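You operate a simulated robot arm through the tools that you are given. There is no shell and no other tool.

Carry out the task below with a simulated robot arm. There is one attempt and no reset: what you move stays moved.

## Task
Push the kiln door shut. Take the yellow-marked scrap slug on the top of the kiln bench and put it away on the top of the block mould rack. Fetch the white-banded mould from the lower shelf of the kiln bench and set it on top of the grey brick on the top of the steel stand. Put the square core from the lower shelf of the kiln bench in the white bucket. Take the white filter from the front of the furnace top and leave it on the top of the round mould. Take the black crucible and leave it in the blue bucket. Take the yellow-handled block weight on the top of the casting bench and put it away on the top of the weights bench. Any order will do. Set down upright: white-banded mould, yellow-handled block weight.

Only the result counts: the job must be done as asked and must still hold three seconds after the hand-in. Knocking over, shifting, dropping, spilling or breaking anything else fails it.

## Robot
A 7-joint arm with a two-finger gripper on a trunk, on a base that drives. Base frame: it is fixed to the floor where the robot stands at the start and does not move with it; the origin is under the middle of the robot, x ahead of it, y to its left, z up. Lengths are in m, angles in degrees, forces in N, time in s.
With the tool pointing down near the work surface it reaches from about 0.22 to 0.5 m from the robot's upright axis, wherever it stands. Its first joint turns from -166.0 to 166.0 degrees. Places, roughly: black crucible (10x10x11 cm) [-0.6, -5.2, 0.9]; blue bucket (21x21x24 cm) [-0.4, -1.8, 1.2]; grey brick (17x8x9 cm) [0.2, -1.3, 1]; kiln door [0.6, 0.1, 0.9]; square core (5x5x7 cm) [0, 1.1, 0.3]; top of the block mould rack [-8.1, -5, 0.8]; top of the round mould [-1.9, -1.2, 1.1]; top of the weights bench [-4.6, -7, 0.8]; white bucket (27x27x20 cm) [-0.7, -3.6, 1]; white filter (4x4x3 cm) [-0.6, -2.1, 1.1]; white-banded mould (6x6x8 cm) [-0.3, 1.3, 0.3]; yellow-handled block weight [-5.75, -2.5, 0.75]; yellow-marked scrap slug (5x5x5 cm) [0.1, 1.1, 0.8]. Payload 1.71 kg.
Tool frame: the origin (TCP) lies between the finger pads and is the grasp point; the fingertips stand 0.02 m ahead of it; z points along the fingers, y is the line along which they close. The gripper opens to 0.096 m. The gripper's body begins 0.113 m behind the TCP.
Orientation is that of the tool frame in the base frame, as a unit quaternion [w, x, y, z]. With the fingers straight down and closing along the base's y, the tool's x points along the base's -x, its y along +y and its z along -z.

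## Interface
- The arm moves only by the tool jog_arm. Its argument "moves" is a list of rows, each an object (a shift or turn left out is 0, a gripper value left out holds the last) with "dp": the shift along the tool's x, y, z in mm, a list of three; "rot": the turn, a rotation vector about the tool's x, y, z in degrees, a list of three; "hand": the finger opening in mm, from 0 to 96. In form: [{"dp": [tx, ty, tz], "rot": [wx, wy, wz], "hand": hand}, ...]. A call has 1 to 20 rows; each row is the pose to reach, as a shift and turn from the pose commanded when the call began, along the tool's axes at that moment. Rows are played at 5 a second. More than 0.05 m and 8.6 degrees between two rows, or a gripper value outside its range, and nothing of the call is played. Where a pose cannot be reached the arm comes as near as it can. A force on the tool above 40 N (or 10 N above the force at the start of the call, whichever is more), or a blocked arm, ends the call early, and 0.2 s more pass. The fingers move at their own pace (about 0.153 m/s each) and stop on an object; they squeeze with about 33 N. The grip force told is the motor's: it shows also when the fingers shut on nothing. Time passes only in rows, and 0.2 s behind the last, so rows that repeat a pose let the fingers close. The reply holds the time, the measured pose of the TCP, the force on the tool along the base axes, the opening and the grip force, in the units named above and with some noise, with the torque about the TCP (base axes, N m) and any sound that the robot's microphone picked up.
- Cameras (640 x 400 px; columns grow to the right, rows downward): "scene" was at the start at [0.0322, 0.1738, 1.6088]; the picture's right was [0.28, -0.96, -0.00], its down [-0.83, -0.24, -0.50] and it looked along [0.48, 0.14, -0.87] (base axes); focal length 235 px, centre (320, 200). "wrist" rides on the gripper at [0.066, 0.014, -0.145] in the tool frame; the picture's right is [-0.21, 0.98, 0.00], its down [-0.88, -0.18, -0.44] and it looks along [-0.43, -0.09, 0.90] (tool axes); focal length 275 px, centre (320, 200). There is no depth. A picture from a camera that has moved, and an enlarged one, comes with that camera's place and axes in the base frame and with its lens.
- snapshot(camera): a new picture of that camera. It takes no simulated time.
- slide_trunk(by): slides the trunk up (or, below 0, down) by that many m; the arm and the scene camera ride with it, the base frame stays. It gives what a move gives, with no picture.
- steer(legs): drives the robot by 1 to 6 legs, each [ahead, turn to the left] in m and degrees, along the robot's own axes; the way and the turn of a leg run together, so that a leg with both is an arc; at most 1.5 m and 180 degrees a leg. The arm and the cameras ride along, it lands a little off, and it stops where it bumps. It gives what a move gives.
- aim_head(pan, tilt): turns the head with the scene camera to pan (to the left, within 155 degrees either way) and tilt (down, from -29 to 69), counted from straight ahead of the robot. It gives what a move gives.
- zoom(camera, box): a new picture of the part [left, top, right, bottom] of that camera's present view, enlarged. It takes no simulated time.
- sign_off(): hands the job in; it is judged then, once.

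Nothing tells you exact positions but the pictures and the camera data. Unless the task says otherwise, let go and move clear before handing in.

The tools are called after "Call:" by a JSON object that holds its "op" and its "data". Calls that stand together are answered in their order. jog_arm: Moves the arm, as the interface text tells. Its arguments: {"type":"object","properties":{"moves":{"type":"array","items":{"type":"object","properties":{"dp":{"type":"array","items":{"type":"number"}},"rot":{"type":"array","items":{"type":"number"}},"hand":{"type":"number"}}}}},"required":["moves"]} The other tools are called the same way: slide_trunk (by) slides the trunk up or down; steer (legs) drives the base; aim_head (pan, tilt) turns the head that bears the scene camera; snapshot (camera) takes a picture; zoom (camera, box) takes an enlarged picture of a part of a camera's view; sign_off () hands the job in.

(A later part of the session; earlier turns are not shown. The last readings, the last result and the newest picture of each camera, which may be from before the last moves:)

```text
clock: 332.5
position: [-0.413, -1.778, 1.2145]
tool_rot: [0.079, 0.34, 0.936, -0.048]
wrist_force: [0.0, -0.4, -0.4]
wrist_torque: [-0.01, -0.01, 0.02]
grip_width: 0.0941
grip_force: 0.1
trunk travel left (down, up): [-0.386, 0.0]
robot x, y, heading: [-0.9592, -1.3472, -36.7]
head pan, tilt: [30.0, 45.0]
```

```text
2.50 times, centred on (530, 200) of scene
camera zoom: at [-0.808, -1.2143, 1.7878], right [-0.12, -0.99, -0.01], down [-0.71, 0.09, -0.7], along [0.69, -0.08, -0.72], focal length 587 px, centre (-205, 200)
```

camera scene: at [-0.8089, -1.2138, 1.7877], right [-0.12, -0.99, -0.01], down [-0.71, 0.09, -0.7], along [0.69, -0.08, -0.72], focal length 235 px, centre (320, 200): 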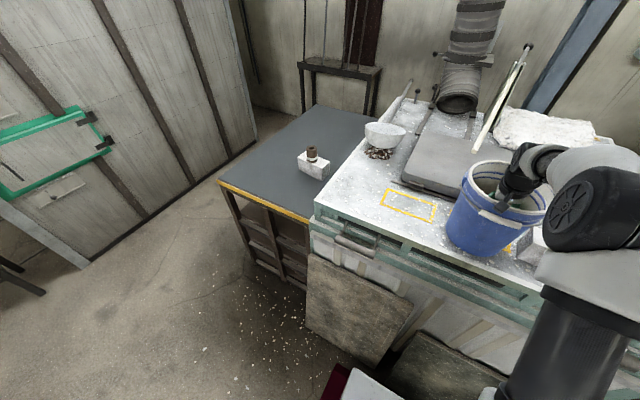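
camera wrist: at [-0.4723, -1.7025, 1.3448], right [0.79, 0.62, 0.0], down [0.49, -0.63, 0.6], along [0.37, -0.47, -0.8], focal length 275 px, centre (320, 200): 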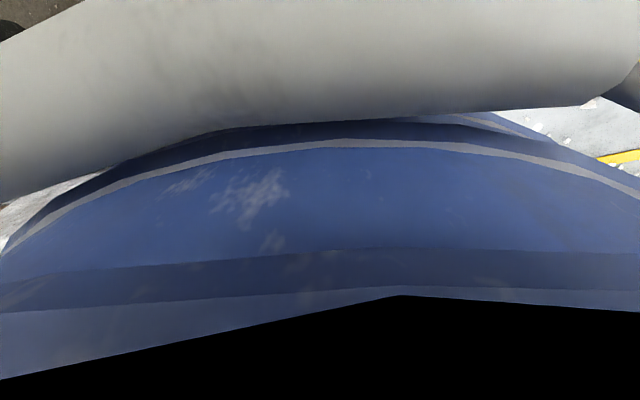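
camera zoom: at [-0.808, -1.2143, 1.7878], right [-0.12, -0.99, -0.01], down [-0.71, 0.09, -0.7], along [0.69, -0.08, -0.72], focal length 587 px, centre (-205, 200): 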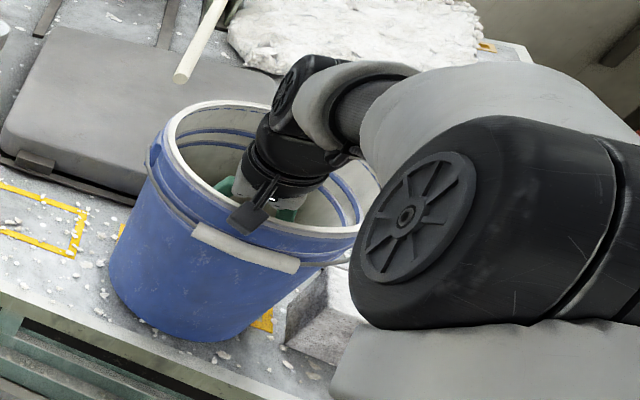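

Released. I'll ease up and slightly forward, checking that the crucible's rim isn't caught.

Call:
{"op": "jog_arm", "data": {"moves": [{"dp": [-6, -0.5, -5], "hand": 96}, {"dp": [-11, -1, -15], "hand": 96}, {"dp": [-15, -1, -28], "hand": 96}, {"dp": [-15, -1, -28], "hand": 96}]}}

Call:
{"op": "snapshot", "data": {"camera": "wrist"}}

```text
clock: 333.5
position: [-0.4055, -1.7841, 1.2451]
tool_rot: [0.079, 0.34, 0.936, -0.048]
wrist_force: [0.5, -0.2, 0.0]
wrist_torque: [0.02, -0.01, -0.01]
grip_width: 0.096
grip_force: 0.1
trunk travel left (down, up): [-0.386, 0.0]
robot x, y, heading: [-0.9591, -1.3459, -37.1]
head pan, tilt: [30.0, 45.0]
```

```text
taken
camera wrist: at [-0.4637, -1.7105, 1.3741], right [0.79, 0.62, 0.0], down [0.49, -0.63, 0.6], along [0.37, -0.47, -0.8], focal length 275 px, centre (320, 200)
```

wrist: 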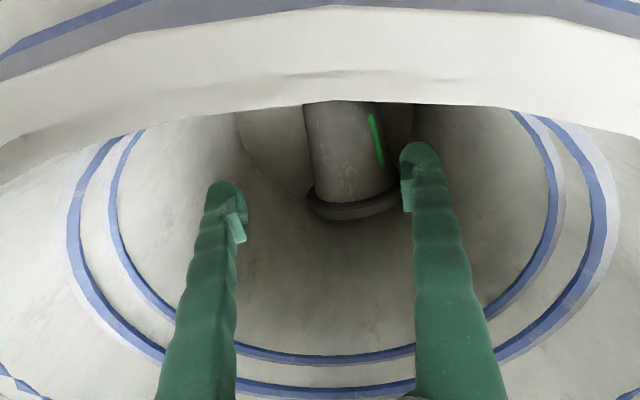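

The crucible rests inside the bucket, clear of the gripper. I'll withdraw by reversing the entry path.

Call:
{"op": "jog_arm", "data": {"moves": [{"dp": [-3, -1, -16], "rot": [0, -5, 0]}, {"dp": [-6, -1, -32], "rot": [0, -11, 0]}, {"dp": [-9, -2, -48], "rot": [0, -17, 0]}, {"dp": [-12, -2, -64], "rot": [0, -23, 0]}, {"dp": [-15, -3, -80], "rot": [0, -29, 0]}, {"dp": [-18, -3, -98], "rot": [0, -35, 0]}, {"dp": [-24, -5, -133], "rot": [0, -38, 0]}, {"dp": [-31, -6, -170], "rot": [0, -40, 0]}, {"dp": [-37, -7, -200], "rot": [0, -42, 0]}, {"dp": [-37, -7, -200], "rot": [0, -42, 0]}]}}

Call:
{"op": "snapshot", "data": {"camera": "wrist"}}

Call:
{"op": "snapshot", "data": {"camera": "scene"}}

```text
clock: 335.7
position: [-0.4038, -1.7823, 1.4488]
tool_rot: [0.41, 0.3, 0.845, -0.166]
wrist_force: [-0.6, 0.2, 0.7]
wrist_torque: [0.0, 0.0, -0.01]
grip_width: 0.096
grip_force: 0.1
trunk travel left (down, up): [-0.386, 0.0]
robot x, y, heading: [-0.9581, -1.3472, -36.8]
head pan, tilt: [30.0, 45.0]
```

```text
taken
camera wrist: at [-0.5141, -1.6697, 1.4846], right [0.73, 0.67, 0.13], down [0.04, -0.23, 0.97], along [0.68, -0.7, -0.2], focal length 275 px, centre (320, 200)
```

wrist: 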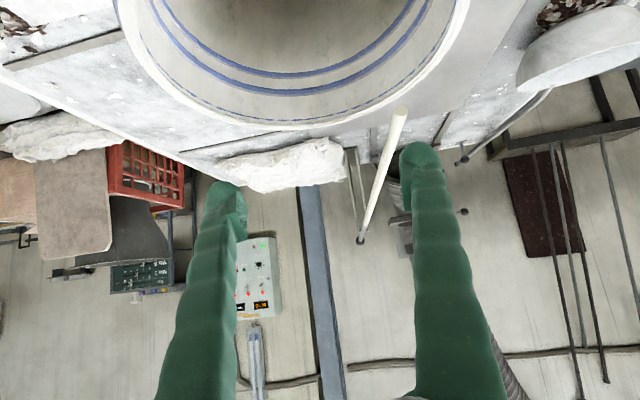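

```text
taken
camera scene: at [-0.8078, -1.2143, 1.7877], right [-0.12, -0.99, -0.01], down [-0.71, 0.09, -0.7], along [0.69, -0.08, -0.72], focal length 235 px, centre (320, 200)
```

scene: 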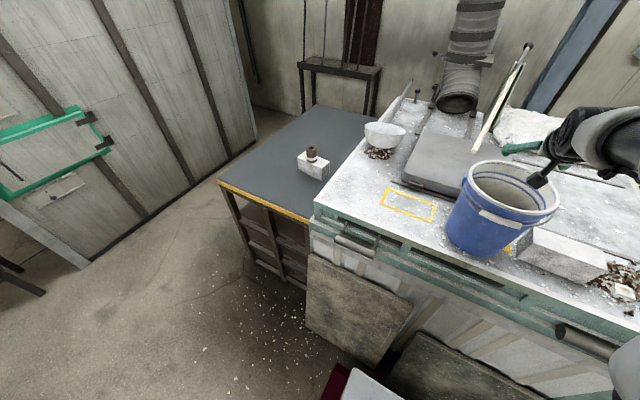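

The crucible is in the blue bucket. Next is the white filter. I'll back off, lower the arm a little for head clearance, and look at the filter area.

Call:
{"op": "steer", "data": {"legs": [[-0.12, 0]]}}

Call:
{"op": "jog_arm", "data": {"moves": [{"dp": [10, 0, -20], "hand": 60}, {"dp": [25, 0, -35], "hand": 60}, {"dp": [50, 0, -25], "hand": 60}, {"dp": [80, 0, -5], "hand": 60}, {"dp": [80, 0, -5], "hand": 60}]}}

Call:
{"op": "aim_head", "data": {"pan": -40, "tilt": 40}}

Call:
{"op": "snapshot", "data": {"camera": "scene"}}

```text
clock: 337.0
position: [-0.4967, -1.7143, 1.4463]
tool_rot: [0.409, 0.301, 0.845, -0.167]
wrist_force: [-0.6, 0.9, 0.5]
wrist_torque: [-0.04, -0.04, 0.02]
grip_width: 0.0962
grip_force: 0.1
trunk travel left (down, up): [-0.386, 0.0]
robot x, y, heading: [-1.0549, -1.2747, -37.0]
head pan, tilt: [30.0, 45.0]
```

```text
clock: 338.2
position: [-0.5482, -1.6758, 1.3915]
tool_rot: [0.411, 0.301, 0.844, -0.166]
wrist_force: [-1.7, 0.5, 0.7]
wrist_torque: [-0.01, -0.07, 0.01]
grip_width: 0.0599
grip_force: 0.1
trunk travel left (down, up): [-0.386, 0.0]
robot x, y, heading: [-1.0529, -1.2759, -36.7]
head pan, tilt: [30.0, 45.0]
```

```text
clock: 339.6
position: [-0.547, -1.6768, 1.39]
tool_rot: [0.41, 0.301, 0.845, -0.166]
wrist_force: [0.7, -0.7, 0.8]
wrist_torque: [-0.04, 0.0, 0.01]
grip_width: 0.0601
grip_force: 0.0
trunk travel left (down, up): [-0.386, 0.0]
robot x, y, heading: [-1.0512, -1.2737, -36.9]
head pan, tilt: [-40.0, 40.0]
```

```text
taken
camera scene: at [-0.964, -1.2164, 1.7951], right [-0.97, -0.23, 0.01], down [-0.16, 0.63, -0.76], along [0.17, -0.74, -0.65], focal length 235 px, centre (320, 200)
```

scene: 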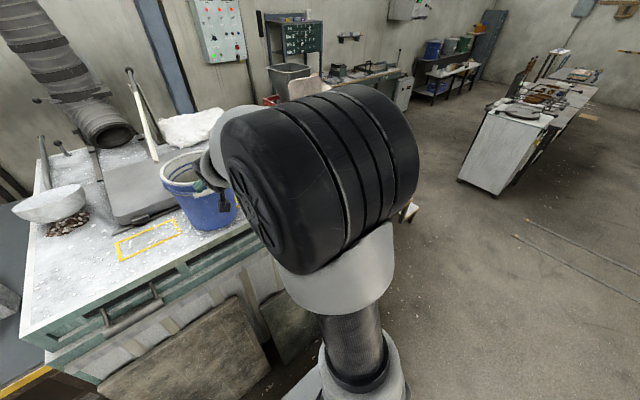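

I'll turn left so the furnace is on my right side and back up beside the filter.

Call:
{"op": "steer", "data": {"legs": [[0, 90], [-0.36, 0]]}}

Call:
{"op": "aim_head", "data": {"pan": -95, "tilt": 45}}

Call:
{"op": "snapshot", "data": {"camera": "scene"}}

Call:
{"op": "zoom", "data": {"camera": "scene", "box": [250, 100, 450, 230]}}

```text
clock: 346.7
position: [-0.8768, -1.045, 1.3882]
tool_rot: [0.402, -0.401, 0.803, 0.18]
wrist_force: [0.5, 0.6, -1.0]
wrist_torque: [0.01, 0.05, -0.03]
grip_width: 0.0602
grip_force: 0.0
trunk travel left (down, up): [-0.386, 0.0]
robot x, y, heading: [-1.2581, -1.5681, 55.6]
head pan, tilt: [-40.0, 40.0]
```

```text
clock: 347.9
position: [-0.8846, -1.0615, 1.3963]
tool_rot: [0.407, -0.4, 0.8, 0.185]
wrist_force: [0.0, 0.9, -0.9]
wrist_torque: [-0.02, -0.01, -0.01]
grip_width: 0.06
grip_force: 0.0
trunk travel left (down, up): [-0.386, 0.0]
robot x, y, heading: [-1.2586, -1.5704, 55.8]
head pan, tilt: [-95.0, 45.0]
```

```text
taken
camera scene: at [-1.3388, -1.5562, 1.7892], right [-0.63, -0.77, 0.02], down [-0.56, 0.44, -0.71], along [0.54, -0.46, -0.71], focal length 235 px, centre (320, 200)
```

scene: 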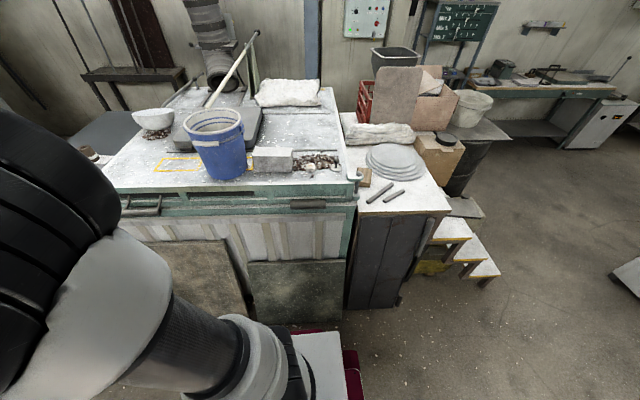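

```text
3.08 times, centred on (350, 165) of scene
camera zoom: at [-1.3388, -1.5562, 1.7892], right [-0.63, -0.77, 0.02], down [-0.56, 0.44, -0.71], along [0.54, -0.46, -0.71], focal length 722 px, centre (228, 308)
```

zoom: 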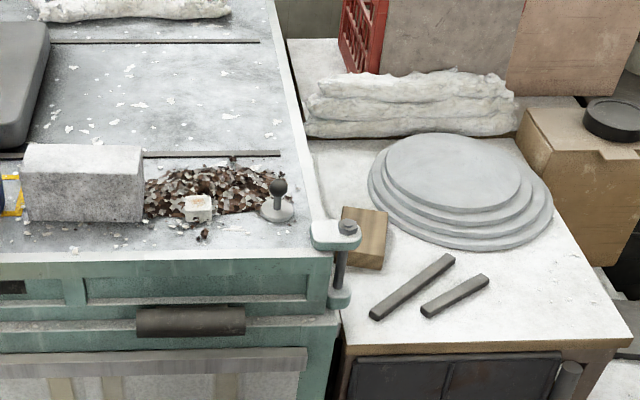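

The white filter sits at the front edge of the brown pile, near (-0.634, -2.09). I'll zoom further for its surroundings.

Call:
{"op": "zoom", "data": {"camera": "scene", "box": [285, 135, 365, 185]}}

Call:
{"op": "aim_head", "data": {"pan": -105, "tilt": 55}}

Call:
{"op": "zoom", "data": {"camera": "scene", "box": [240, 60, 360, 140]}}

```text
8.00 times, centred on (325, 160) of scene
camera zoom: at [-1.3388, -1.5562, 1.7892], right [-0.63, -0.77, 0.02], down [-0.56, 0.44, -0.71], along [0.54, -0.46, -0.71], focal length 1878 px, centre (280, 520)
```

zoom: 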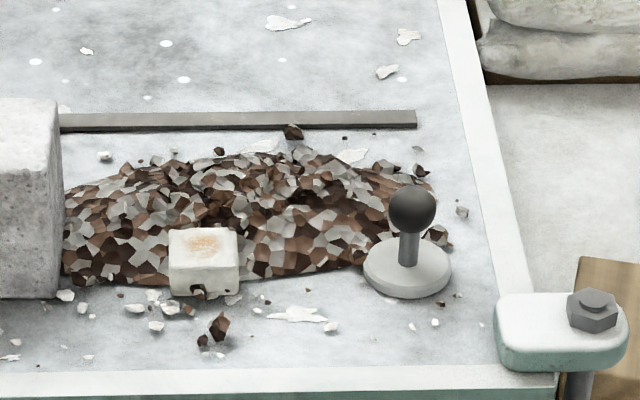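

```text
clock: 348.6
position: [-0.8871, -1.0685, 1.3993]
tool_rot: [0.409, -0.399, 0.799, 0.187]
wrist_force: [0.4, 0.0, 0.0]
wrist_torque: [-0.03, 0.0, 0.0]
grip_width: 0.0603
grip_force: 0.0
trunk travel left (down, up): [-0.386, 0.0]
robot x, y, heading: [-1.2624, -1.5694, 55.6]
head pan, tilt: [-105.0, 55.0]
```

```text
5.00 times, centred on (300, 100) of scene
camera zoom: at [-1.358, -1.5649, 1.7758], right [-0.76, -0.65, 0.02], down [-0.54, 0.61, -0.58], along [0.37, -0.45, -0.82], focal length 1174 px, centre (420, 700)
```

zoom: 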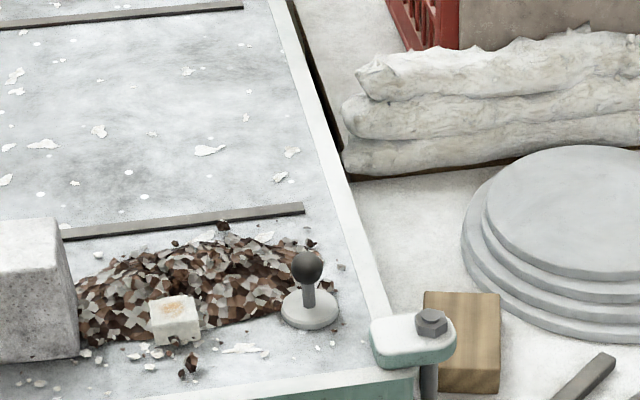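

The filter's front half sticks out of the pile, so it can be gripped by its upper part from its left and right sides. I need the base closer to the furnace, so I'll do a small forward/back manoeuvre.

Call:
{"op": "steer", "data": {"legs": [[0, -15.5], [0.6, 0], [0, 18], [-0.6, 0]]}}

Call:
{"op": "aim_head", "data": {"pan": -110, "tilt": 60}}

Call:
{"op": "snapshot", "data": {"camera": "scene"}}

```text
clock: 357.7
position: [-0.7508, -1.1665, 1.399]
tool_rot: [0.406, -0.412, 0.793, 0.193]
wrist_force: [-0.4, 0.4, 0.9]
wrist_torque: [0.03, 0.02, -0.02]
grip_width: 0.0599
grip_force: 0.1
trunk travel left (down, up): [-0.386, 0.0]
robot x, y, heading: [-1.1077, -1.6841, 57.7]
head pan, tilt: [-105.0, 55.0]
```

```text
clock: 358.4
position: [-0.7578, -1.1867, 1.4103]
tool_rot: [0.41, -0.41, 0.79, 0.199]
wrist_force: [0.5, -0.6, -0.1]
wrist_torque: [-0.01, 0.04, 0.0]
grip_width: 0.06
grip_force: 0.0
trunk travel left (down, up): [-0.386, 0.0]
robot x, y, heading: [-1.1071, -1.6847, 57.6]
head pan, tilt: [-110.0, 60.0]
```

```text
taken
camera scene: at [-1.2138, -1.6793, 1.7698], right [-0.79, -0.61, 0.02], down [-0.53, 0.68, -0.5], along [0.3, -0.41, -0.86], focal length 235 px, centre (320, 200)
```

scene: 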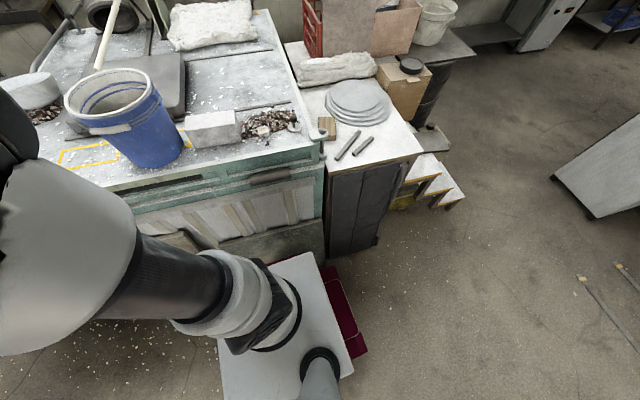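

I'm now beside the furnace with the filter about 0.63 m to my right. I'll swing the raised arm around to the right side in two arcs.

Call:
{"op": "jog_arm", "data": {"moves": [{"dp": [4, -45, -6], "rot": [3.5, 0, 2.5]}, {"dp": [10, -89, -14], "rot": [7, 0, 5]}, {"dp": [18, -132, -25], "rot": [10.5, 0, 7.5]}, {"dp": [28, -173, -39], "rot": [13.9, 0, 10]}, {"dp": [40, -213, -55], "rot": [17.4, 0, 12.6]}, {"dp": [53, -250, -73], "rot": [20.9, 0, 15.1]}, {"dp": [67, -285, -93], "rot": [24.4, 0, 17.6]}, {"dp": [83, -318, -115], "rot": [27.9, 0, 20.1]}, {"dp": [100, -348, -139], "rot": [31.4, 0, 22.6]}, {"dp": [119, -375, -165], "rot": [34.9, 0, 25.1]}, {"dp": [138, -400, -191], "rot": [38.4, 0, 27.6]}, {"dp": [138, -400, -191], "rot": [38.4, 0, 27.6]}]}}

Call:
{"op": "snapshot", "data": {"camera": "scene"}}

Call:
{"op": "snapshot", "data": {"camera": "wrist"}}

```text
clock: 361.0
position: [-0.5804, -1.6009, 1.4123]
tool_rot: [0.466, -0.055, 0.883, 0.019]
wrist_force: [0.8, -0.1, 0.1]
wrist_torque: [0.01, 0.03, 0.0]
grip_width: 0.0598
grip_force: 0.2
trunk travel left (down, up): [-0.386, 0.0]
robot x, y, heading: [-1.1082, -1.6827, 57.6]
head pan, tilt: [-110.0, 60.0]
```

```text
taken
camera scene: at [-1.2142, -1.6776, 1.7698], right [-0.79, -0.61, 0.02], down [-0.53, 0.68, -0.51], along [0.3, -0.41, -0.86], focal length 235 px, centre (320, 200)
```

scene: 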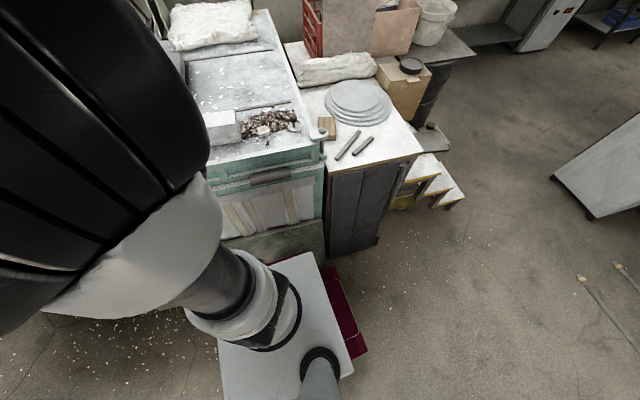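

```text
taken
camera wrist: at [-0.7375, -1.6031, 1.4404], right [0.0, 0.99, 0.15], down [0.15, -0.15, 0.98], along [0.99, 0.02, -0.15], focal length 275 px, centre (320, 200)
```

wrist: 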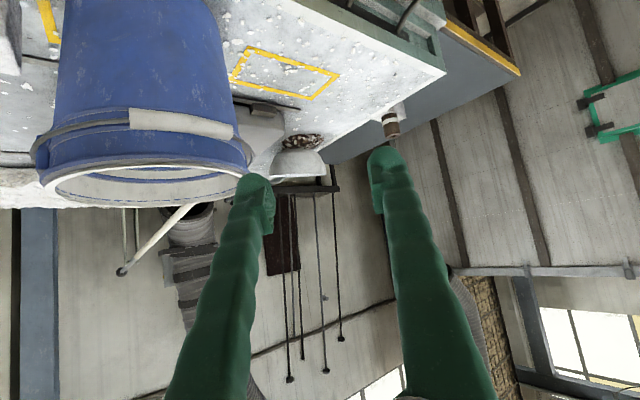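

The elbow is getting near the head, so I'll turn the head away first and then complete the second arc toward the filter.

Call:
{"op": "aim_head", "data": {"pan": 100, "tilt": 30}}

Call:
{"op": "jog_arm", "data": {"moves": [{"dp": [-3, -42, 4], "rot": [3.2, 0, 2.2]}, {"dp": [-3, -84, 5], "rot": [6.5, 0, 4.4]}, {"dp": [-2, -127, 3], "rot": [9.7, 0, 6.6]}, {"dp": [1, -169, -1], "rot": [12.9, 0, 8.8]}, {"dp": [6, -212, -8], "rot": [16.1, 0, 11]}, {"dp": [13, -253, -19], "rot": [19.4, 0, 13.3]}, {"dp": [21, -295, -31], "rot": [22.6, 0, 15.5]}, {"dp": [32, -335, -47], "rot": [25.8, 0, 17.7]}, {"dp": [45, -373, -65], "rot": [29.1, 0, 19.9]}, {"dp": [59, -410, -86], "rot": [32.3, 0, 22.1]}, {"dp": [75, -445, -109], "rot": [35.5, 0, 24.3]}, {"dp": [75, -445, -109], "rot": [35.5, 0, 24.3]}]}}

Call:
{"op": "snapshot", "data": {"camera": "wrist"}}

```text
clock: 364.0
position: [-0.58, -1.6013, 1.4131]
tool_rot: [0.466, -0.055, 0.883, 0.018]
wrist_force: [-0.1, -0.5, -0.2]
wrist_torque: [0.01, -0.01, 0.0]
grip_width: 0.0599
grip_force: 0.0
trunk travel left (down, up): [-0.386, 0.0]
robot x, y, heading: [-1.1087, -1.6817, 57.6]
head pan, tilt: [100.0, 30.0]
```

```text
clock: 366.6
position: [-0.6528, -2.0687, 1.4261]
tool_rot: [0.447, 0.272, 0.838, -0.155]
wrist_force: [-0.2, 0.1, 0.4]
wrist_torque: [-0.01, 0.03, 0.02]
grip_width: 0.06
grip_force: 0.1
trunk travel left (down, up): [-0.386, 0.0]
robot x, y, heading: [-1.1109, -1.6829, 57.7]
head pan, tilt: [100.0, 30.0]
```

```text
taken
camera wrist: at [-0.7711, -1.9621, 1.4517], right [0.67, 0.72, 0.16], down [-0.01, -0.2, 0.98], along [0.74, -0.66, -0.13], focal length 275 px, centre (320, 200)
```

wrist: 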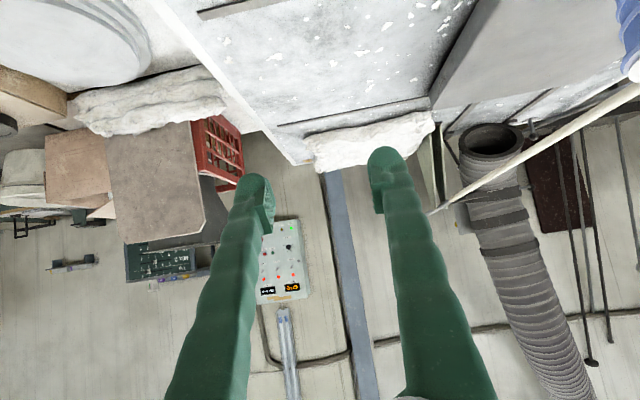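

The gripper is now above the filter area. I'll make the tool more vertical and lower it for a look.

Call:
{"op": "jog_arm", "data": {"moves": [{"dp": [22, -1, 16], "rot": [0, 5, 0]}, {"dp": [45, -1, 33], "rot": [0, 10, 0]}, {"dp": [67, -2, 49], "rot": [0, 15, 0]}, {"dp": [89, -2, 65], "rot": [0, 20, 0]}, {"dp": [112, -3, 82], "rot": [0, 25, 0]}, {"dp": [134, -3, 98], "rot": [0, 30, 0]}, {"dp": [134, -3, 98], "rot": [0, 30, 0]}]}}

Call:
{"op": "snapshot", "data": {"camera": "wrist"}}

```text
clock: 368.2
position: [-0.6548, -2.0769, 1.2638]
tool_rot: [0.213, 0.303, 0.926, -0.078]
wrist_force: [-0.8, 0.2, 0.3]
wrist_torque: [0.01, -0.05, 0.04]
grip_width: 0.0598
grip_force: 0.1
trunk travel left (down, up): [-0.386, 0.0]
robot x, y, heading: [-1.1088, -1.6813, 57.9]
head pan, tilt: [100.0, 30.0]
```

```text
taken
camera wrist: at [-0.7459, -1.991, 1.3642], right [0.73, 0.68, 0.08], down [0.37, -0.49, 0.79], along [0.57, -0.55, -0.61], focal length 275 px, centre (320, 200)
```

wrist: 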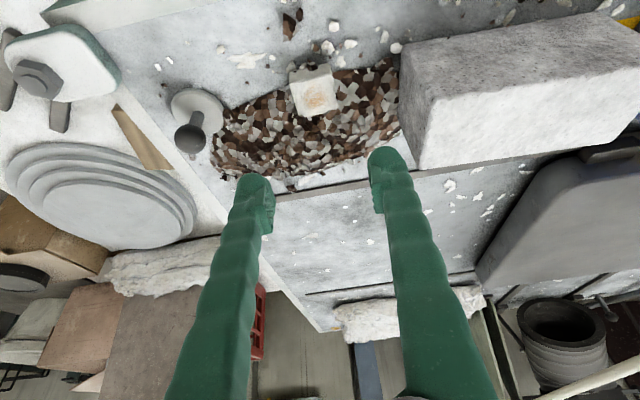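

The filter is clearly visible about 15 cm below. I'll align the yaw with it, partly close the fingers, and hover 4 cm above.

Call:
{"op": "jog_arm", "data": {"moves": [{"dp": [10, 1, 36], "rot": [0.7, 0, 1.5], "hand": 54}, {"dp": [19, 2, 72], "rot": [1.5, 0, 3], "hand": 54}, {"dp": [29, 4, 108], "rot": [2.2, 0, 4.5], "hand": 54}, {"dp": [29, 4, 108], "rot": [2.2, 0, 4.5], "hand": 54}]}}

Call:
{"op": "snapshot", "data": {"camera": "wrist"}}

Call:
{"op": "zoom", "data": {"camera": "wrist", "box": [220, 60, 420, 260]}}

```text
clock: 369.2
position: [-0.6366, -2.0858, 1.1544]
tool_rot: [0.211, 0.341, 0.912, -0.087]
wrist_force: [0.2, 0.5, -0.2]
wrist_torque: [-0.1, 0.05, -0.04]
grip_width: 0.0542
grip_force: 0.0
trunk travel left (down, up): [-0.386, 0.0]
robot x, y, heading: [-1.1094, -1.6846, 57.7]
head pan, tilt: [100.0, 30.0]
```

```text
taken
camera wrist: at [-0.7199, -1.9916, 1.2546], right [0.78, 0.62, 0.08], down [0.33, -0.52, 0.79], along [0.53, -0.59, -0.61], focal length 275 px, centre (320, 200)
```

wrist: 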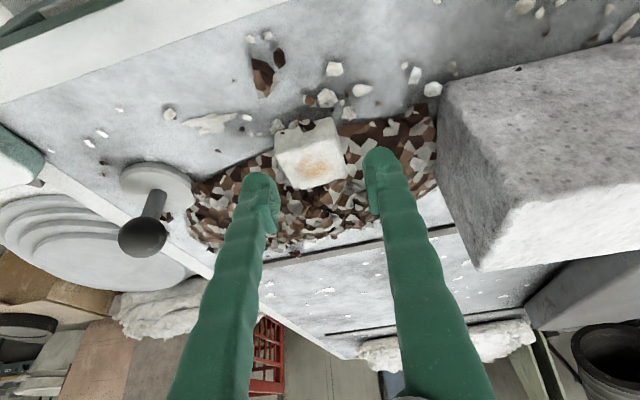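

```text
2.00 times, centred on (320, 160) of wrist
camera zoom: at [-0.7199, -1.9916, 1.2546], right [0.78, 0.62, 0.08], down [0.33, -0.52, 0.79], along [0.53, -0.59, -0.61], focal length 551 px, centre (320, 280)
```

zoom: 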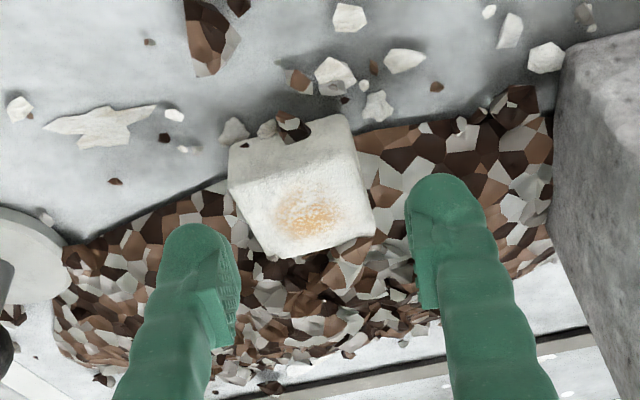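

The filter is centred between the fingers, about 3.7 cm below. Lowering slowly to straddle it.

Call:
{"op": "jog_arm", "data": {"moves": [{"dp": [4, -2, 11], "rot": [0.5, 0, 1]}, {"dp": [8, -3.5, 22], "rot": [1, 0, 2]}, {"dp": [11, -3.5, 29], "rot": [1, 0, 2]}, {"dp": [13, -3.5, 34], "rot": [1, 0, 2]}, {"dp": [13, -3.5, 34], "rot": [1, 0, 2]}]}}

Call:
{"op": "zoom", "data": {"camera": "wrist", "box": [220, 60, 420, 260]}}

```text
clock: 370.1
position: [-0.6234, -2.0838, 1.1291]
tool_rot: [0.215, 0.355, 0.905, -0.097]
wrist_force: [-4.4, -4.4, 14.7]
wrist_torque: [0.2, -0.01, 0.05]
grip_width: 0.0383
grip_force: 35.3
trunk travel left (down, up): [-0.386, 0.0]
robot x, y, heading: [-1.1097, -1.6817, 57.8]
head pan, tilt: [100.0, 30.0]
stopped in row 4: the force on the tool passed its limit at 46 N (the readings are from after the stop); the commanded pose is now the measured one
```

```text
2.00 times, centred on (320, 160) of wrist
camera zoom: at [-0.704, -1.985, 1.2277], right [0.81, 0.59, 0.07], down [0.31, -0.51, 0.8], along [0.51, -0.62, -0.59], focal length 551 px, centre (320, 280)
```

zoom: 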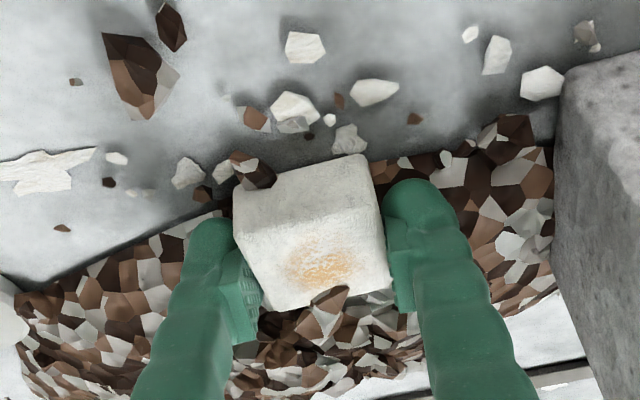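

The fingers have closed against the filter (38 mm). I'll firm up the grip and lift gently.

Call:
{"op": "jog_arm", "data": {"moves": [{"dp": [-1, 0, -3], "hand": 20}, {"dp": [-1, 0, -3], "hand": 20}, {"dp": [-1, 0, -3], "hand": 20}]}}

Call:
{"op": "zoom", "data": {"camera": "wrist", "box": [220, 60, 420, 260]}}

```text
clock: 370.9
position: [-0.6271, -2.0835, 1.1298]
tool_rot: [0.213, 0.356, 0.905, -0.095]
wrist_force: [-0.1, 0.0, -0.1]
wrist_torque: [0.04, -0.01, 0.0]
grip_width: 0.0378
grip_force: 32.7
trunk travel left (down, up): [-0.386, 0.0]
robot x, y, heading: [-1.1074, -1.6866, 57.5]
head pan, tilt: [100.0, 30.0]
```

```text
2.00 times, centred on (320, 160) of wrist
camera zoom: at [-0.7071, -1.9854, 1.2287], right [0.81, 0.59, 0.07], down [0.31, -0.52, 0.8], along [0.51, -0.62, -0.6], focal length 551 px, centre (320, 280)
```

zoom: 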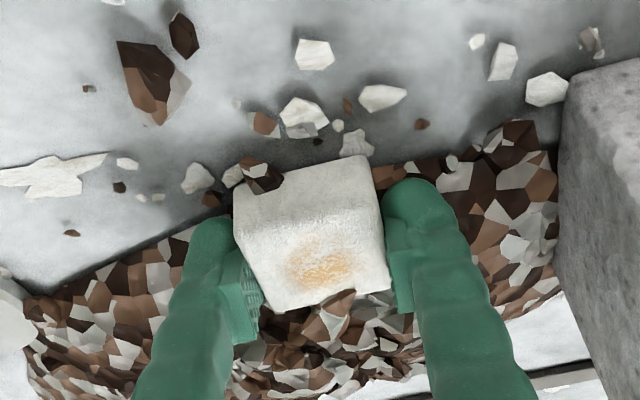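

Lifting the filter straight up.

Call:
{"op": "jog_arm", "data": {"moves": [{"dp": [-5, 0, -9], "hand": 20}, {"dp": [-14, -1, -27], "hand": 20}, {"dp": [-27, -1, -53], "hand": 20}, {"dp": [-45, -2, -89], "hand": 20}, {"dp": [-63, -3, -125], "hand": 20}, {"dp": [-63, -3, -125], "hand": 20}]}}

Call:
{"op": "snapshot", "data": {"camera": "wrist"}}

```text
clock: 372.3
position: [-0.6302, -2.0814, 1.2703]
tool_rot: [0.213, 0.356, 0.905, -0.095]
wrist_force: [0.3, 0.0, -0.5]
wrist_torque: [0.03, 0.03, -0.02]
grip_width: 0.0375
grip_force: 33.0
trunk travel left (down, up): [-0.386, 0.0]
robot x, y, heading: [-1.1092, -1.685, 57.7]
head pan, tilt: [100.0, 30.0]
```

```text
taken
camera wrist: at [-0.71, -1.9831, 1.3688], right [0.81, 0.59, 0.07], down [0.31, -0.52, 0.8], along [0.51, -0.62, -0.6], focal length 275 px, centre (320, 200)
```

wrist: 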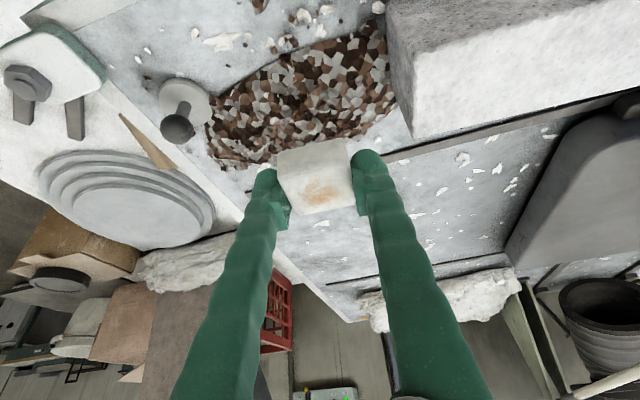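

The filter is held and the pile is undisturbed. I'll raise the arm and swing it back to the front for driving.

Call:
{"op": "jog_arm", "data": {"moves": [{"dp": [-5, -1, -31], "rot": [0, -5.6, 0], "hand": 20}, {"dp": [-9, -1, -62], "rot": [0, -11.2, 0], "hand": 20}, {"dp": [-14, -2, -94], "rot": [0, -16.8, 0], "hand": 20}, {"dp": [-19, -2, -125], "rot": [0, -22.4, 0], "hand": 20}, {"dp": [-23, -3, -156], "rot": [0, -28, 0], "hand": 20}, {"dp": [-23, -3, -156], "rot": [0, -28, 0], "hand": 20}]}}

Call:
{"op": "snapshot", "data": {"camera": "wrist"}}

```text
clock: 373.7
position: [-0.6637, -2.049, 1.4188]
tool_rot: [0.426, 0.323, 0.826, -0.179]
wrist_force: [0.2, -0.5, 0.0]
wrist_torque: [0.02, 0.01, 0.03]
grip_width: 0.0377
grip_force: 32.6
trunk travel left (down, up): [-0.386, 0.0]
robot x, y, heading: [-1.1071, -1.6866, 57.6]
head pan, tilt: [100.0, 30.0]
```

```text
taken
camera wrist: at [-0.7678, -1.9302, 1.4476], right [0.76, 0.63, 0.15], down [-0.01, -0.22, 0.98], along [0.65, -0.74, -0.16], focal length 275 px, centre (320, 200)
```

wrist: 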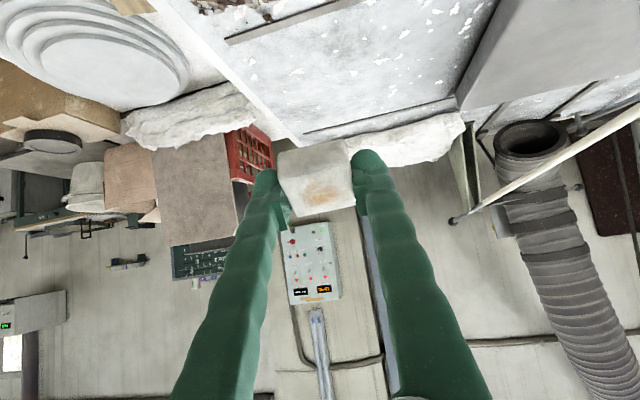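

Swinging the arm back toward the front, first half.

Call:
{"op": "jog_arm", "data": {"moves": [{"dp": [4, 42, -6], "rot": [-3.5, 0, -2.45]}, {"dp": [11, 83, -15], "rot": [-7, 0, -4.9]}, {"dp": [18, 123, -26], "rot": [-10.5, 0, -7.35]}, {"dp": [28, 162, -40], "rot": [-14, 0, -9.8]}, {"dp": [39, 199, -56], "rot": [-17.5, 0, -12.2]}, {"dp": [52, 234, -74], "rot": [-21, 0, -14.7]}, {"dp": [66, 268, -94], "rot": [-24.5, 0, -17.1]}, {"dp": [81, 299, -116], "rot": [-28, 0, -19.6]}, {"dp": [97, 328, -139], "rot": [-31.5, 0, -22]}, {"dp": [115, 355, -165], "rot": [-35, 0, -24.5]}, {"dp": [134, 380, -191], "rot": [-38.5, 0, -27]}, {"dp": [134, 380, -191], "rot": [-38.5, 0, -27]}]}}

```text
clock: 376.3
position: [-0.5704, -1.6091, 1.4084]
tool_rot: [0.456, -0.032, 0.89, 0.008]
wrist_force: [-0.6, -0.7, -0.2]
wrist_torque: [0.07, -0.04, 0.08]
grip_width: 0.0378
grip_force: 33.4
trunk travel left (down, up): [-0.386, 0.0]
robot x, y, heading: [-1.1109, -1.6806, 57.4]
head pan, tilt: [100.0, 30.0]
```

Call:
{"op": "jog_arm", "data": {"moves": [{"dp": [0, 39, 0], "rot": [-3.5, 0, -2.5]}, {"dp": [1, 79, -1], "rot": [-7, 0, -5]}, {"dp": [4, 119, -6], "rot": [-10.4, 0, -7.6]}, {"dp": [9, 159, -12], "rot": [-13.9, 0, -10.1]}, {"dp": [15, 198, -21], "rot": [-17.4, 0, -12.6]}, {"dp": [24, 237, -33], "rot": [-20.9, 0, -15.1]}, {"dp": [34, 275, -46], "rot": [-24.4, 0, -17.6]}, {"dp": [45, 311, -62], "rot": [-27.8, 0, -20.2]}, {"dp": [58, 347, -81], "rot": [-31.3, 0, -22.7]}, {"dp": [73, 381, -101], "rot": [-34.8, 0, -25.2]}, {"dp": [90, 414, -124], "rot": [-38.3, 0, -27.7]}, {"dp": [90, 414, -124], "rot": [-38.3, 0, -27.7]}]}}

Call:
{"op": "steer", "data": {"legs": [[1.05, 0], [0, 85.4], [0.81, 0], [0, 90]]}}

Call:
{"op": "aim_head", "data": {"pan": 20, "tilt": 35}}

Call:
{"op": "snapshot", "data": {"camera": "scene"}}

Call:
{"op": "snapshot", "data": {"camera": "wrist"}}

```text
clock: 378.9
position: [-0.7502, -1.2077, 1.4022]
tool_rot: [0.407, -0.387, 0.806, 0.19]
wrist_force: [0.6, 0.4, 0.0]
wrist_torque: [0.01, 0.0, 0.02]
grip_width: 0.0374
grip_force: 31.9
trunk travel left (down, up): [-0.386, 0.0]
robot x, y, heading: [-1.1085, -1.6832, 57.4]
head pan, tilt: [100.0, 30.0]
```

```text
clock: 397.7
position: [-1.5807, -0.7316, 1.4021]
tool_rot: [0.164, 0.829, 0.335, -0.418]
wrist_force: [-0.1, 0.8, 0.5]
wrist_torque: [-0.01, 0.03, 0.0]
grip_width: 0.0375
grip_force: 33.2
trunk travel left (down, up): [-0.386, 0.0]
robot x, y, heading: [-1.1695, -0.2979, -129.6]
head pan, tilt: [100.0, 30.0]
```

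```text
clock: 399.2
position: [-1.5689, -0.7136, 1.4113]
tool_rot: [0.166, 0.826, 0.333, -0.423]
wrist_force: [0.5, -0.9, -0.7]
wrist_torque: [0.0, 0.0, 0.04]
grip_width: 0.0375
grip_force: 33.2
trunk travel left (down, up): [-0.386, 0.0]
robot x, y, heading: [-1.1641, -0.2975, -129.3]
head pan, tilt: [20.0, 35.0]
```

```text
taken
camera scene: at [-1.057, -0.4587, 1.8023], right [-0.94, 0.34, -0.01], down [0.2, 0.55, -0.81], along [-0.27, -0.76, -0.59], focal length 235 px, centre (320, 200)
```

scene: 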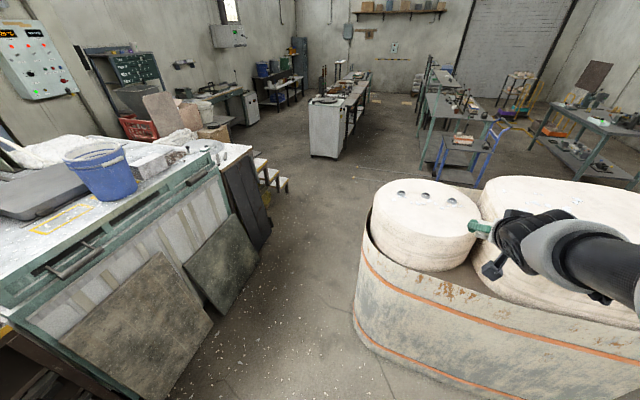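

```text
taken
camera wrist: at [-1.4477, -0.6145, 1.444], right [0.59, -0.79, 0.16], down [-0.24, 0.02, 0.97], along [-0.77, -0.61, -0.17], focal length 275 px, centre (320, 200)
```

wrist: 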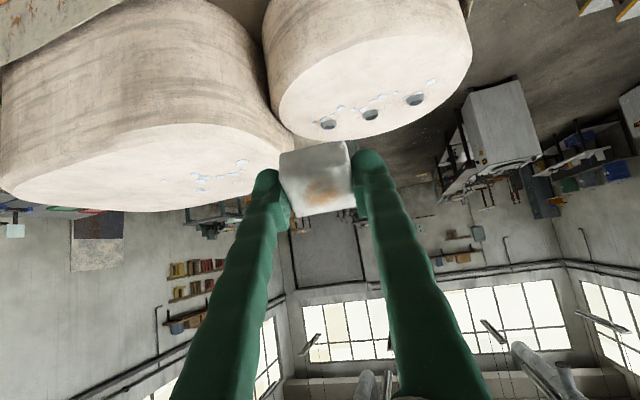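

The round mould's top is at z≈1.065, centred near (-1.87, -1.19). Its near half is clear, with the holes and crumbs on the far half. I'll drive closer and lower the filter onto the near half.

Call:
{"op": "steer", "data": {"legs": [[0.38, 0]]}}

Call:
{"op": "jog_arm", "data": {"moves": [{"dp": [20, 0, 20], "rot": [0, 4, 0]}, {"dp": [40, 0, 38], "rot": [0, 8, 0]}, {"dp": [60, 0, 56], "rot": [0, 12, 0]}, {"dp": [80, 0, 75], "rot": [0, 16, 0]}, {"dp": [98, 0, 94], "rot": [0, 20, 0]}, {"dp": [116, 0, 114], "rot": [0, 24, 0]}, {"dp": [130, 0, 130], "rot": [0, 27, 0]}, {"dp": [130, 0, 130], "rot": [0, 27, 0]}]}}

Call:
{"op": "snapshot", "data": {"camera": "scene"}}

Call:
{"op": "snapshot", "data": {"camera": "wrist"}}

```text
clock: 401.8
position: [-1.8091, -1.0056, 1.4133]
tool_rot: [0.167, 0.826, 0.334, -0.423]
wrist_force: [0.7, -0.4, -0.9]
wrist_torque: [0.03, 0.04, 0.0]
grip_width: 0.0373
grip_force: 32.9
trunk travel left (down, up): [-0.386, 0.0]
robot x, y, heading: [-1.4099, -0.5916, -129.4]
head pan, tilt: [20.0, 35.0]
```

```text
clock: 403.6
position: [-1.8169, -1.0083, 1.243]
tool_rot: [0.089, 0.9, 0.363, -0.225]
wrist_force: [0.2, 0.1, 0.5]
wrist_torque: [-0.02, 0.0, 0.01]
grip_width: 0.0376
grip_force: 32.9
trunk travel left (down, up): [-0.386, 0.0]
robot x, y, heading: [-1.4043, -0.5931, -129.6]
head pan, tilt: [20.0, 35.0]
```

```text
taken
camera scene: at [-1.2954, -0.7477, 1.8024], right [-0.94, 0.33, -0.01], down [0.2, 0.55, -0.81], along [-0.27, -0.77, -0.59], focal length 235 px, centre (320, 200)
```

scene: 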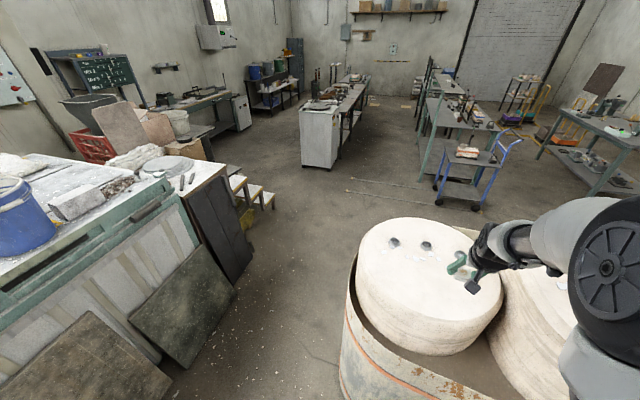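

```text
taken
camera wrist: at [-1.7168, -0.93, 1.338], right [0.55, -0.83, 0.09], down [-0.53, -0.26, 0.81], along [-0.64, -0.49, -0.59], focal length 275 px, centre (320, 200)
```

wrist: 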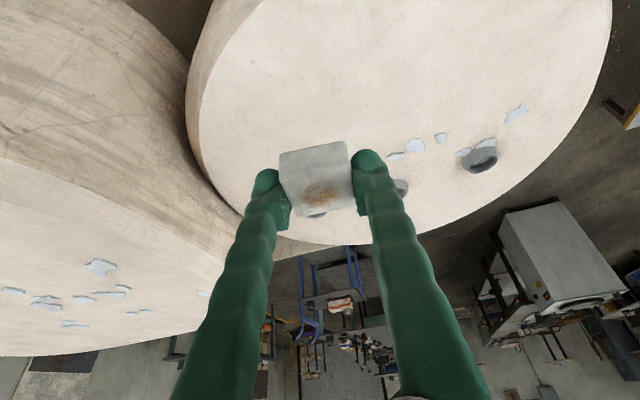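

I'll move the filter inward over the clear near half and lower it to just above the surface.

Call:
{"op": "jog_arm", "data": {"moves": [{"dp": [-6, 9, 32]}, {"dp": [-12, 18, 64]}, {"dp": [-17, 27, 97]}, {"dp": [-23, 36, 129]}, {"dp": [-23, 36, 129]}]}}

Call:
{"op": "snapshot", "data": {"camera": "wrist"}}

Call:
{"op": "snapshot", "data": {"camera": "scene"}}

```text
clock: 404.8
position: [-1.8512, -1.0902, 1.1356]
tool_rot: [0.089, 0.9, 0.364, -0.225]
wrist_force: [-0.5, 0.3, 0.1]
wrist_torque: [-0.03, 0.02, 0.01]
grip_width: 0.0376
grip_force: 32.6
trunk travel left (down, up): [-0.386, 0.0]
robot x, y, heading: [-1.4102, -0.5918, -129.2]
head pan, tilt: [20.0, 35.0]
```

```text
taken
camera wrist: at [-1.7509, -1.0121, 1.2329], right [0.55, -0.83, 0.09], down [-0.53, -0.26, 0.81], along [-0.64, -0.49, -0.59], focal length 275 px, centre (320, 200)
```

wrist: 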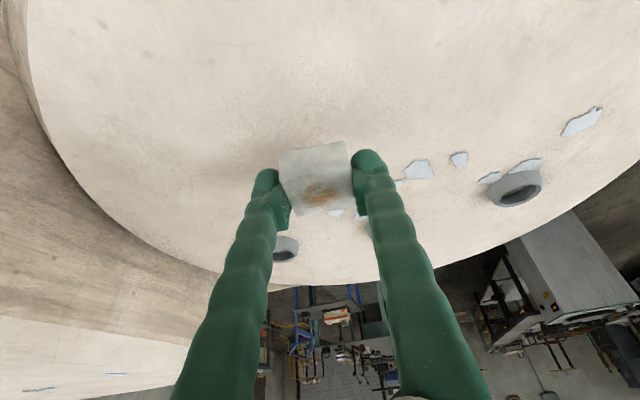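

```text
taken
camera scene: at [-1.2961, -0.7483, 1.8025], right [-0.94, 0.33, -0.01], down [0.2, 0.55, -0.81], along [-0.27, -0.77, -0.59], focal length 235 px, centre (320, 200)
```

scene: 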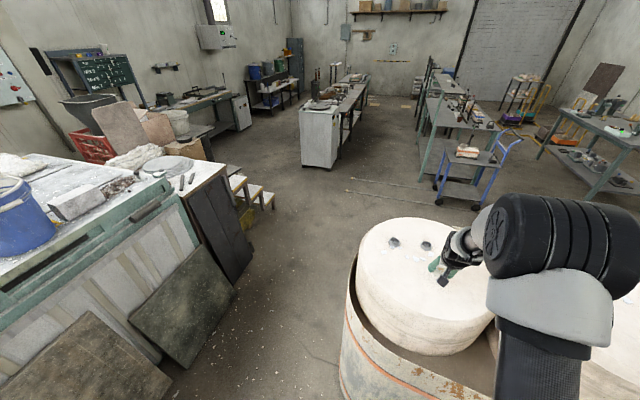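

Lowering in small steps until contact.

Call:
{"op": "jog_arm", "data": {"moves": [{"dp": [3, 0, 6]}, {"dp": [6, 0, 11]}, {"dp": [9, 0, 17]}, {"dp": [11, 0, 21]}, {"dp": [11, 0, 21]}]}}

Call:
{"op": "snapshot", "data": {"camera": "wrist"}}

```text
clock: 406.0
position: [-1.8506, -1.0924, 1.1123]
tool_rot: [0.089, 0.9, 0.363, -0.225]
wrist_force: [-0.6, -0.1, -0.1]
wrist_torque: [0.03, 0.01, 0.0]
grip_width: 0.0376
grip_force: 33.0
trunk travel left (down, up): [-0.386, 0.0]
robot x, y, heading: [-1.4077, -0.5913, -129.6]
head pan, tilt: [20.0, 35.0]
```

```text
taken
camera wrist: at [-1.7523, -1.0136, 1.2094], right [0.55, -0.83, 0.09], down [-0.53, -0.26, 0.8], along [-0.64, -0.49, -0.59], focal length 275 px, centre (320, 200)
```

wrist: 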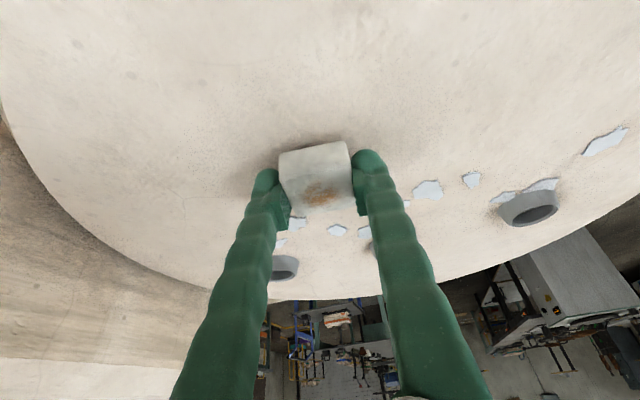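

Call:
{"op": "jog_arm", "data": {"moves": [{"dp": [1.5, 0, 3]}, {"dp": [3, 0, 6]}, {"dp": [4.5, 0, 9]}, {"dp": [4.5, 0, 9]}]}}

Call:
{"op": "zoom", "data": {"camera": "wrist", "box": [220, 100, 420, 260]}}

```text
clock: 407.0
position: [-1.8521, -1.0919, 1.1032]
tool_rot: [0.091, 0.899, 0.364, -0.227]
wrist_force: [-0.8, -0.5, 8.9]
wrist_torque: [0.09, -0.16, -0.02]
grip_width: 0.0374
grip_force: 33.0
trunk travel left (down, up): [-0.386, 0.0]
robot x, y, heading: [-1.4094, -0.5926, -129.9]
head pan, tilt: [20.0, 35.0]
```

```text
2.50 times, centred on (320, 180) of wrist
camera zoom: at [-1.752, -1.0138, 1.2008], right [0.55, -0.83, 0.09], down [-0.53, -0.26, 0.81], along [-0.65, -0.49, -0.58], focal length 688 px, centre (320, 250)
```

zoom: 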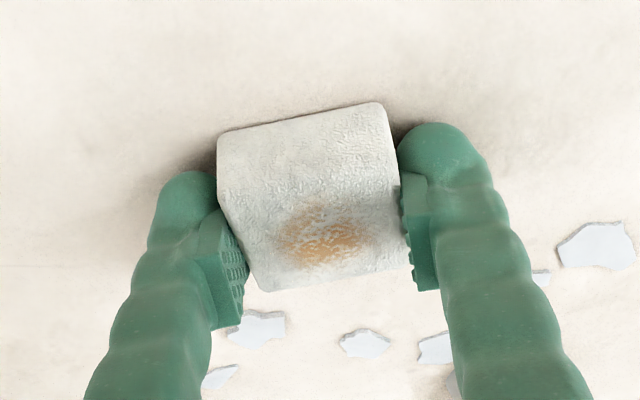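

Contact made (9 N). Releasing the filter and retracting upward.

Call:
{"op": "jog_arm", "data": {"moves": [{"dp": [-0.5, 0, -1], "hand": 42}, {"dp": [-0.5, 0, -1], "hand": 50}, {"dp": [-0.5, 0, -1], "hand": 56}, {"dp": [-0.5, 0, -1], "hand": 56}]}}

Call:
{"op": "jog_arm", "data": {"moves": [{"dp": [-7, 0, -13]}, {"dp": [-19, 0, -35]}, {"dp": [-35, 0, -66]}, {"dp": [-56, 0, -106]}, {"dp": [-75, 0, -141]}, {"dp": [-75, 0, -141]}]}}

Call:
{"op": "snapshot", "data": {"camera": "wrist"}}

Call:
{"op": "snapshot", "data": {"camera": "scene"}}

```text
clock: 408.0
position: [-1.8527, -1.092, 1.1032]
tool_rot: [0.088, 0.9, 0.364, -0.225]
wrist_force: [-0.1, 0.2, 0.5]
wrist_torque: [0.02, 0.02, 0.02]
grip_width: 0.0558
grip_force: 0.0
trunk travel left (down, up): [-0.386, 0.0]
robot x, y, heading: [-1.4057, -0.5931, -129.6]
head pan, tilt: [20.0, 35.0]
```

```text
clock: 409.4
position: [-1.8531, -1.0926, 1.265]
tool_rot: [0.089, 0.899, 0.364, -0.225]
wrist_force: [0.0, 0.3, 0.2]
wrist_torque: [0.01, 0.03, 0.0]
grip_width: 0.0562
grip_force: 0.0
trunk travel left (down, up): [-0.386, 0.0]
robot x, y, heading: [-1.4089, -0.5904, -129.3]
head pan, tilt: [20.0, 35.0]
```

```text
taken
camera wrist: at [-1.7527, -1.0136, 1.3619], right [0.55, -0.83, 0.09], down [-0.53, -0.26, 0.8], along [-0.64, -0.49, -0.59], focal length 275 px, centre (320, 200)
```

wrist: 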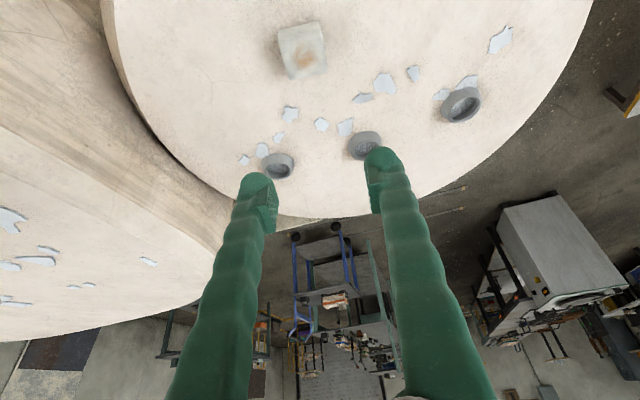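

```text
taken
camera scene: at [-1.2971, -0.7497, 1.8023], right [-0.94, 0.33, -0.01], down [0.2, 0.55, -0.81], along [-0.27, -0.76, -0.59], focal length 235 px, centre (320, 200)
```

scene: 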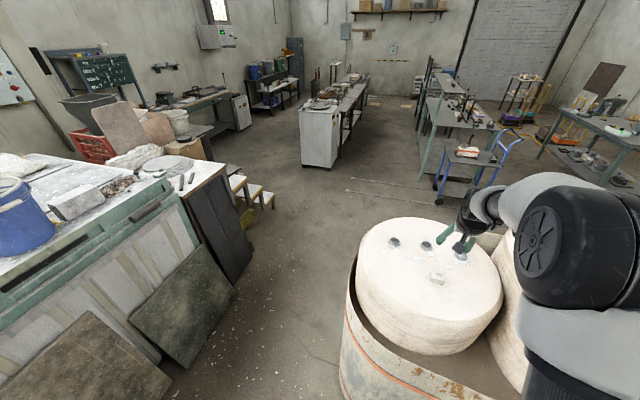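

The filter rests on the round mould. Next is the yellow-marked slug on the kiln bench top, so I'll back off and drive there.

Call:
{"op": "steer", "data": {"legs": [[-0.4, 0], [0, 176], [0.89, 0], [0, 7.6]]}}

Call:
{"op": "aim_head", "data": {"pan": -25, "tilt": 40}}

Call:
{"op": "snapshot", "data": {"camera": "scene"}}

Call:
{"op": "snapshot", "data": {"camera": "wrist"}}

```text
clock: 425.9
position: [-0.0603, 0.8609, 1.2657]
tool_rot: [0.224, -0.371, 0.897, 0.091]
wrist_force: [0.0, -0.4, -0.5]
wrist_torque: [0.0, -0.04, 0.02]
grip_width: 0.0559
grip_force: 0.1
trunk travel left (down, up): [-0.386, 0.0]
robot x, y, heading: [-0.4992, 0.3528, 51.6]
head pan, tilt: [20.0, 35.0]
```

```text
clock: 427.0
position: [-0.0727, 0.8444, 1.2744]
tool_rot: [0.231, -0.369, 0.895, 0.095]
wrist_force: [0.1, 0.0, -0.5]
wrist_torque: [0.05, -0.01, 0.01]
grip_width: 0.0558
grip_force: 0.1
trunk travel left (down, up): [-0.386, 0.0]
robot x, y, heading: [-0.5003, 0.3522, 51.7]
head pan, tilt: [-25.0, 40.0]
```

```text
taken
camera scene: at [-0.5614, 0.4634, 1.7949], right [0.45, -0.89, 0.01], down [-0.58, -0.3, -0.76], along [0.68, 0.33, -0.65], focal length 235 px, centre (320, 200)
```

scene: 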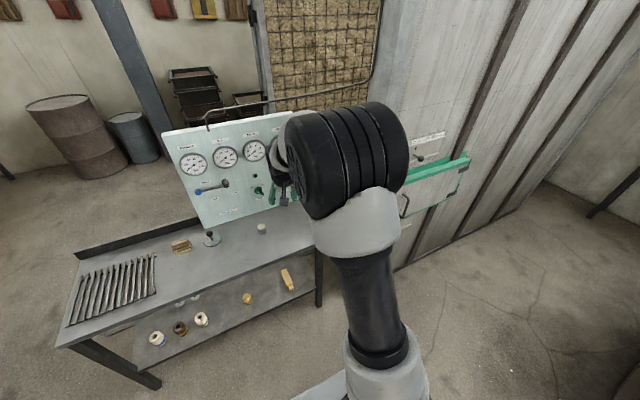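

```text
taken
camera wrist: at [-0.1735, 0.7664, 1.3702], right [-0.56, 0.82, 0.1], down [0.52, 0.26, 0.81], along [0.64, 0.51, -0.57], focal length 275 px, centre (320, 200)
```

wrist: 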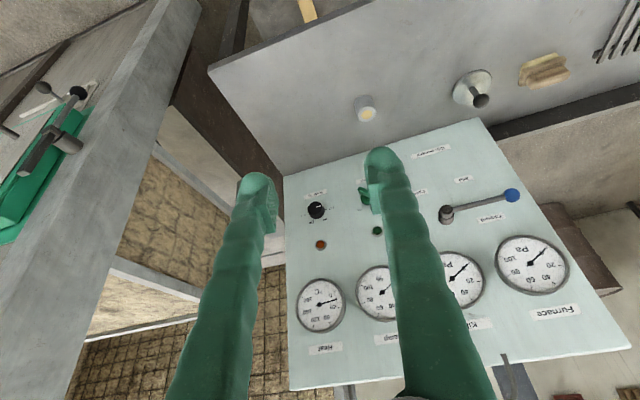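

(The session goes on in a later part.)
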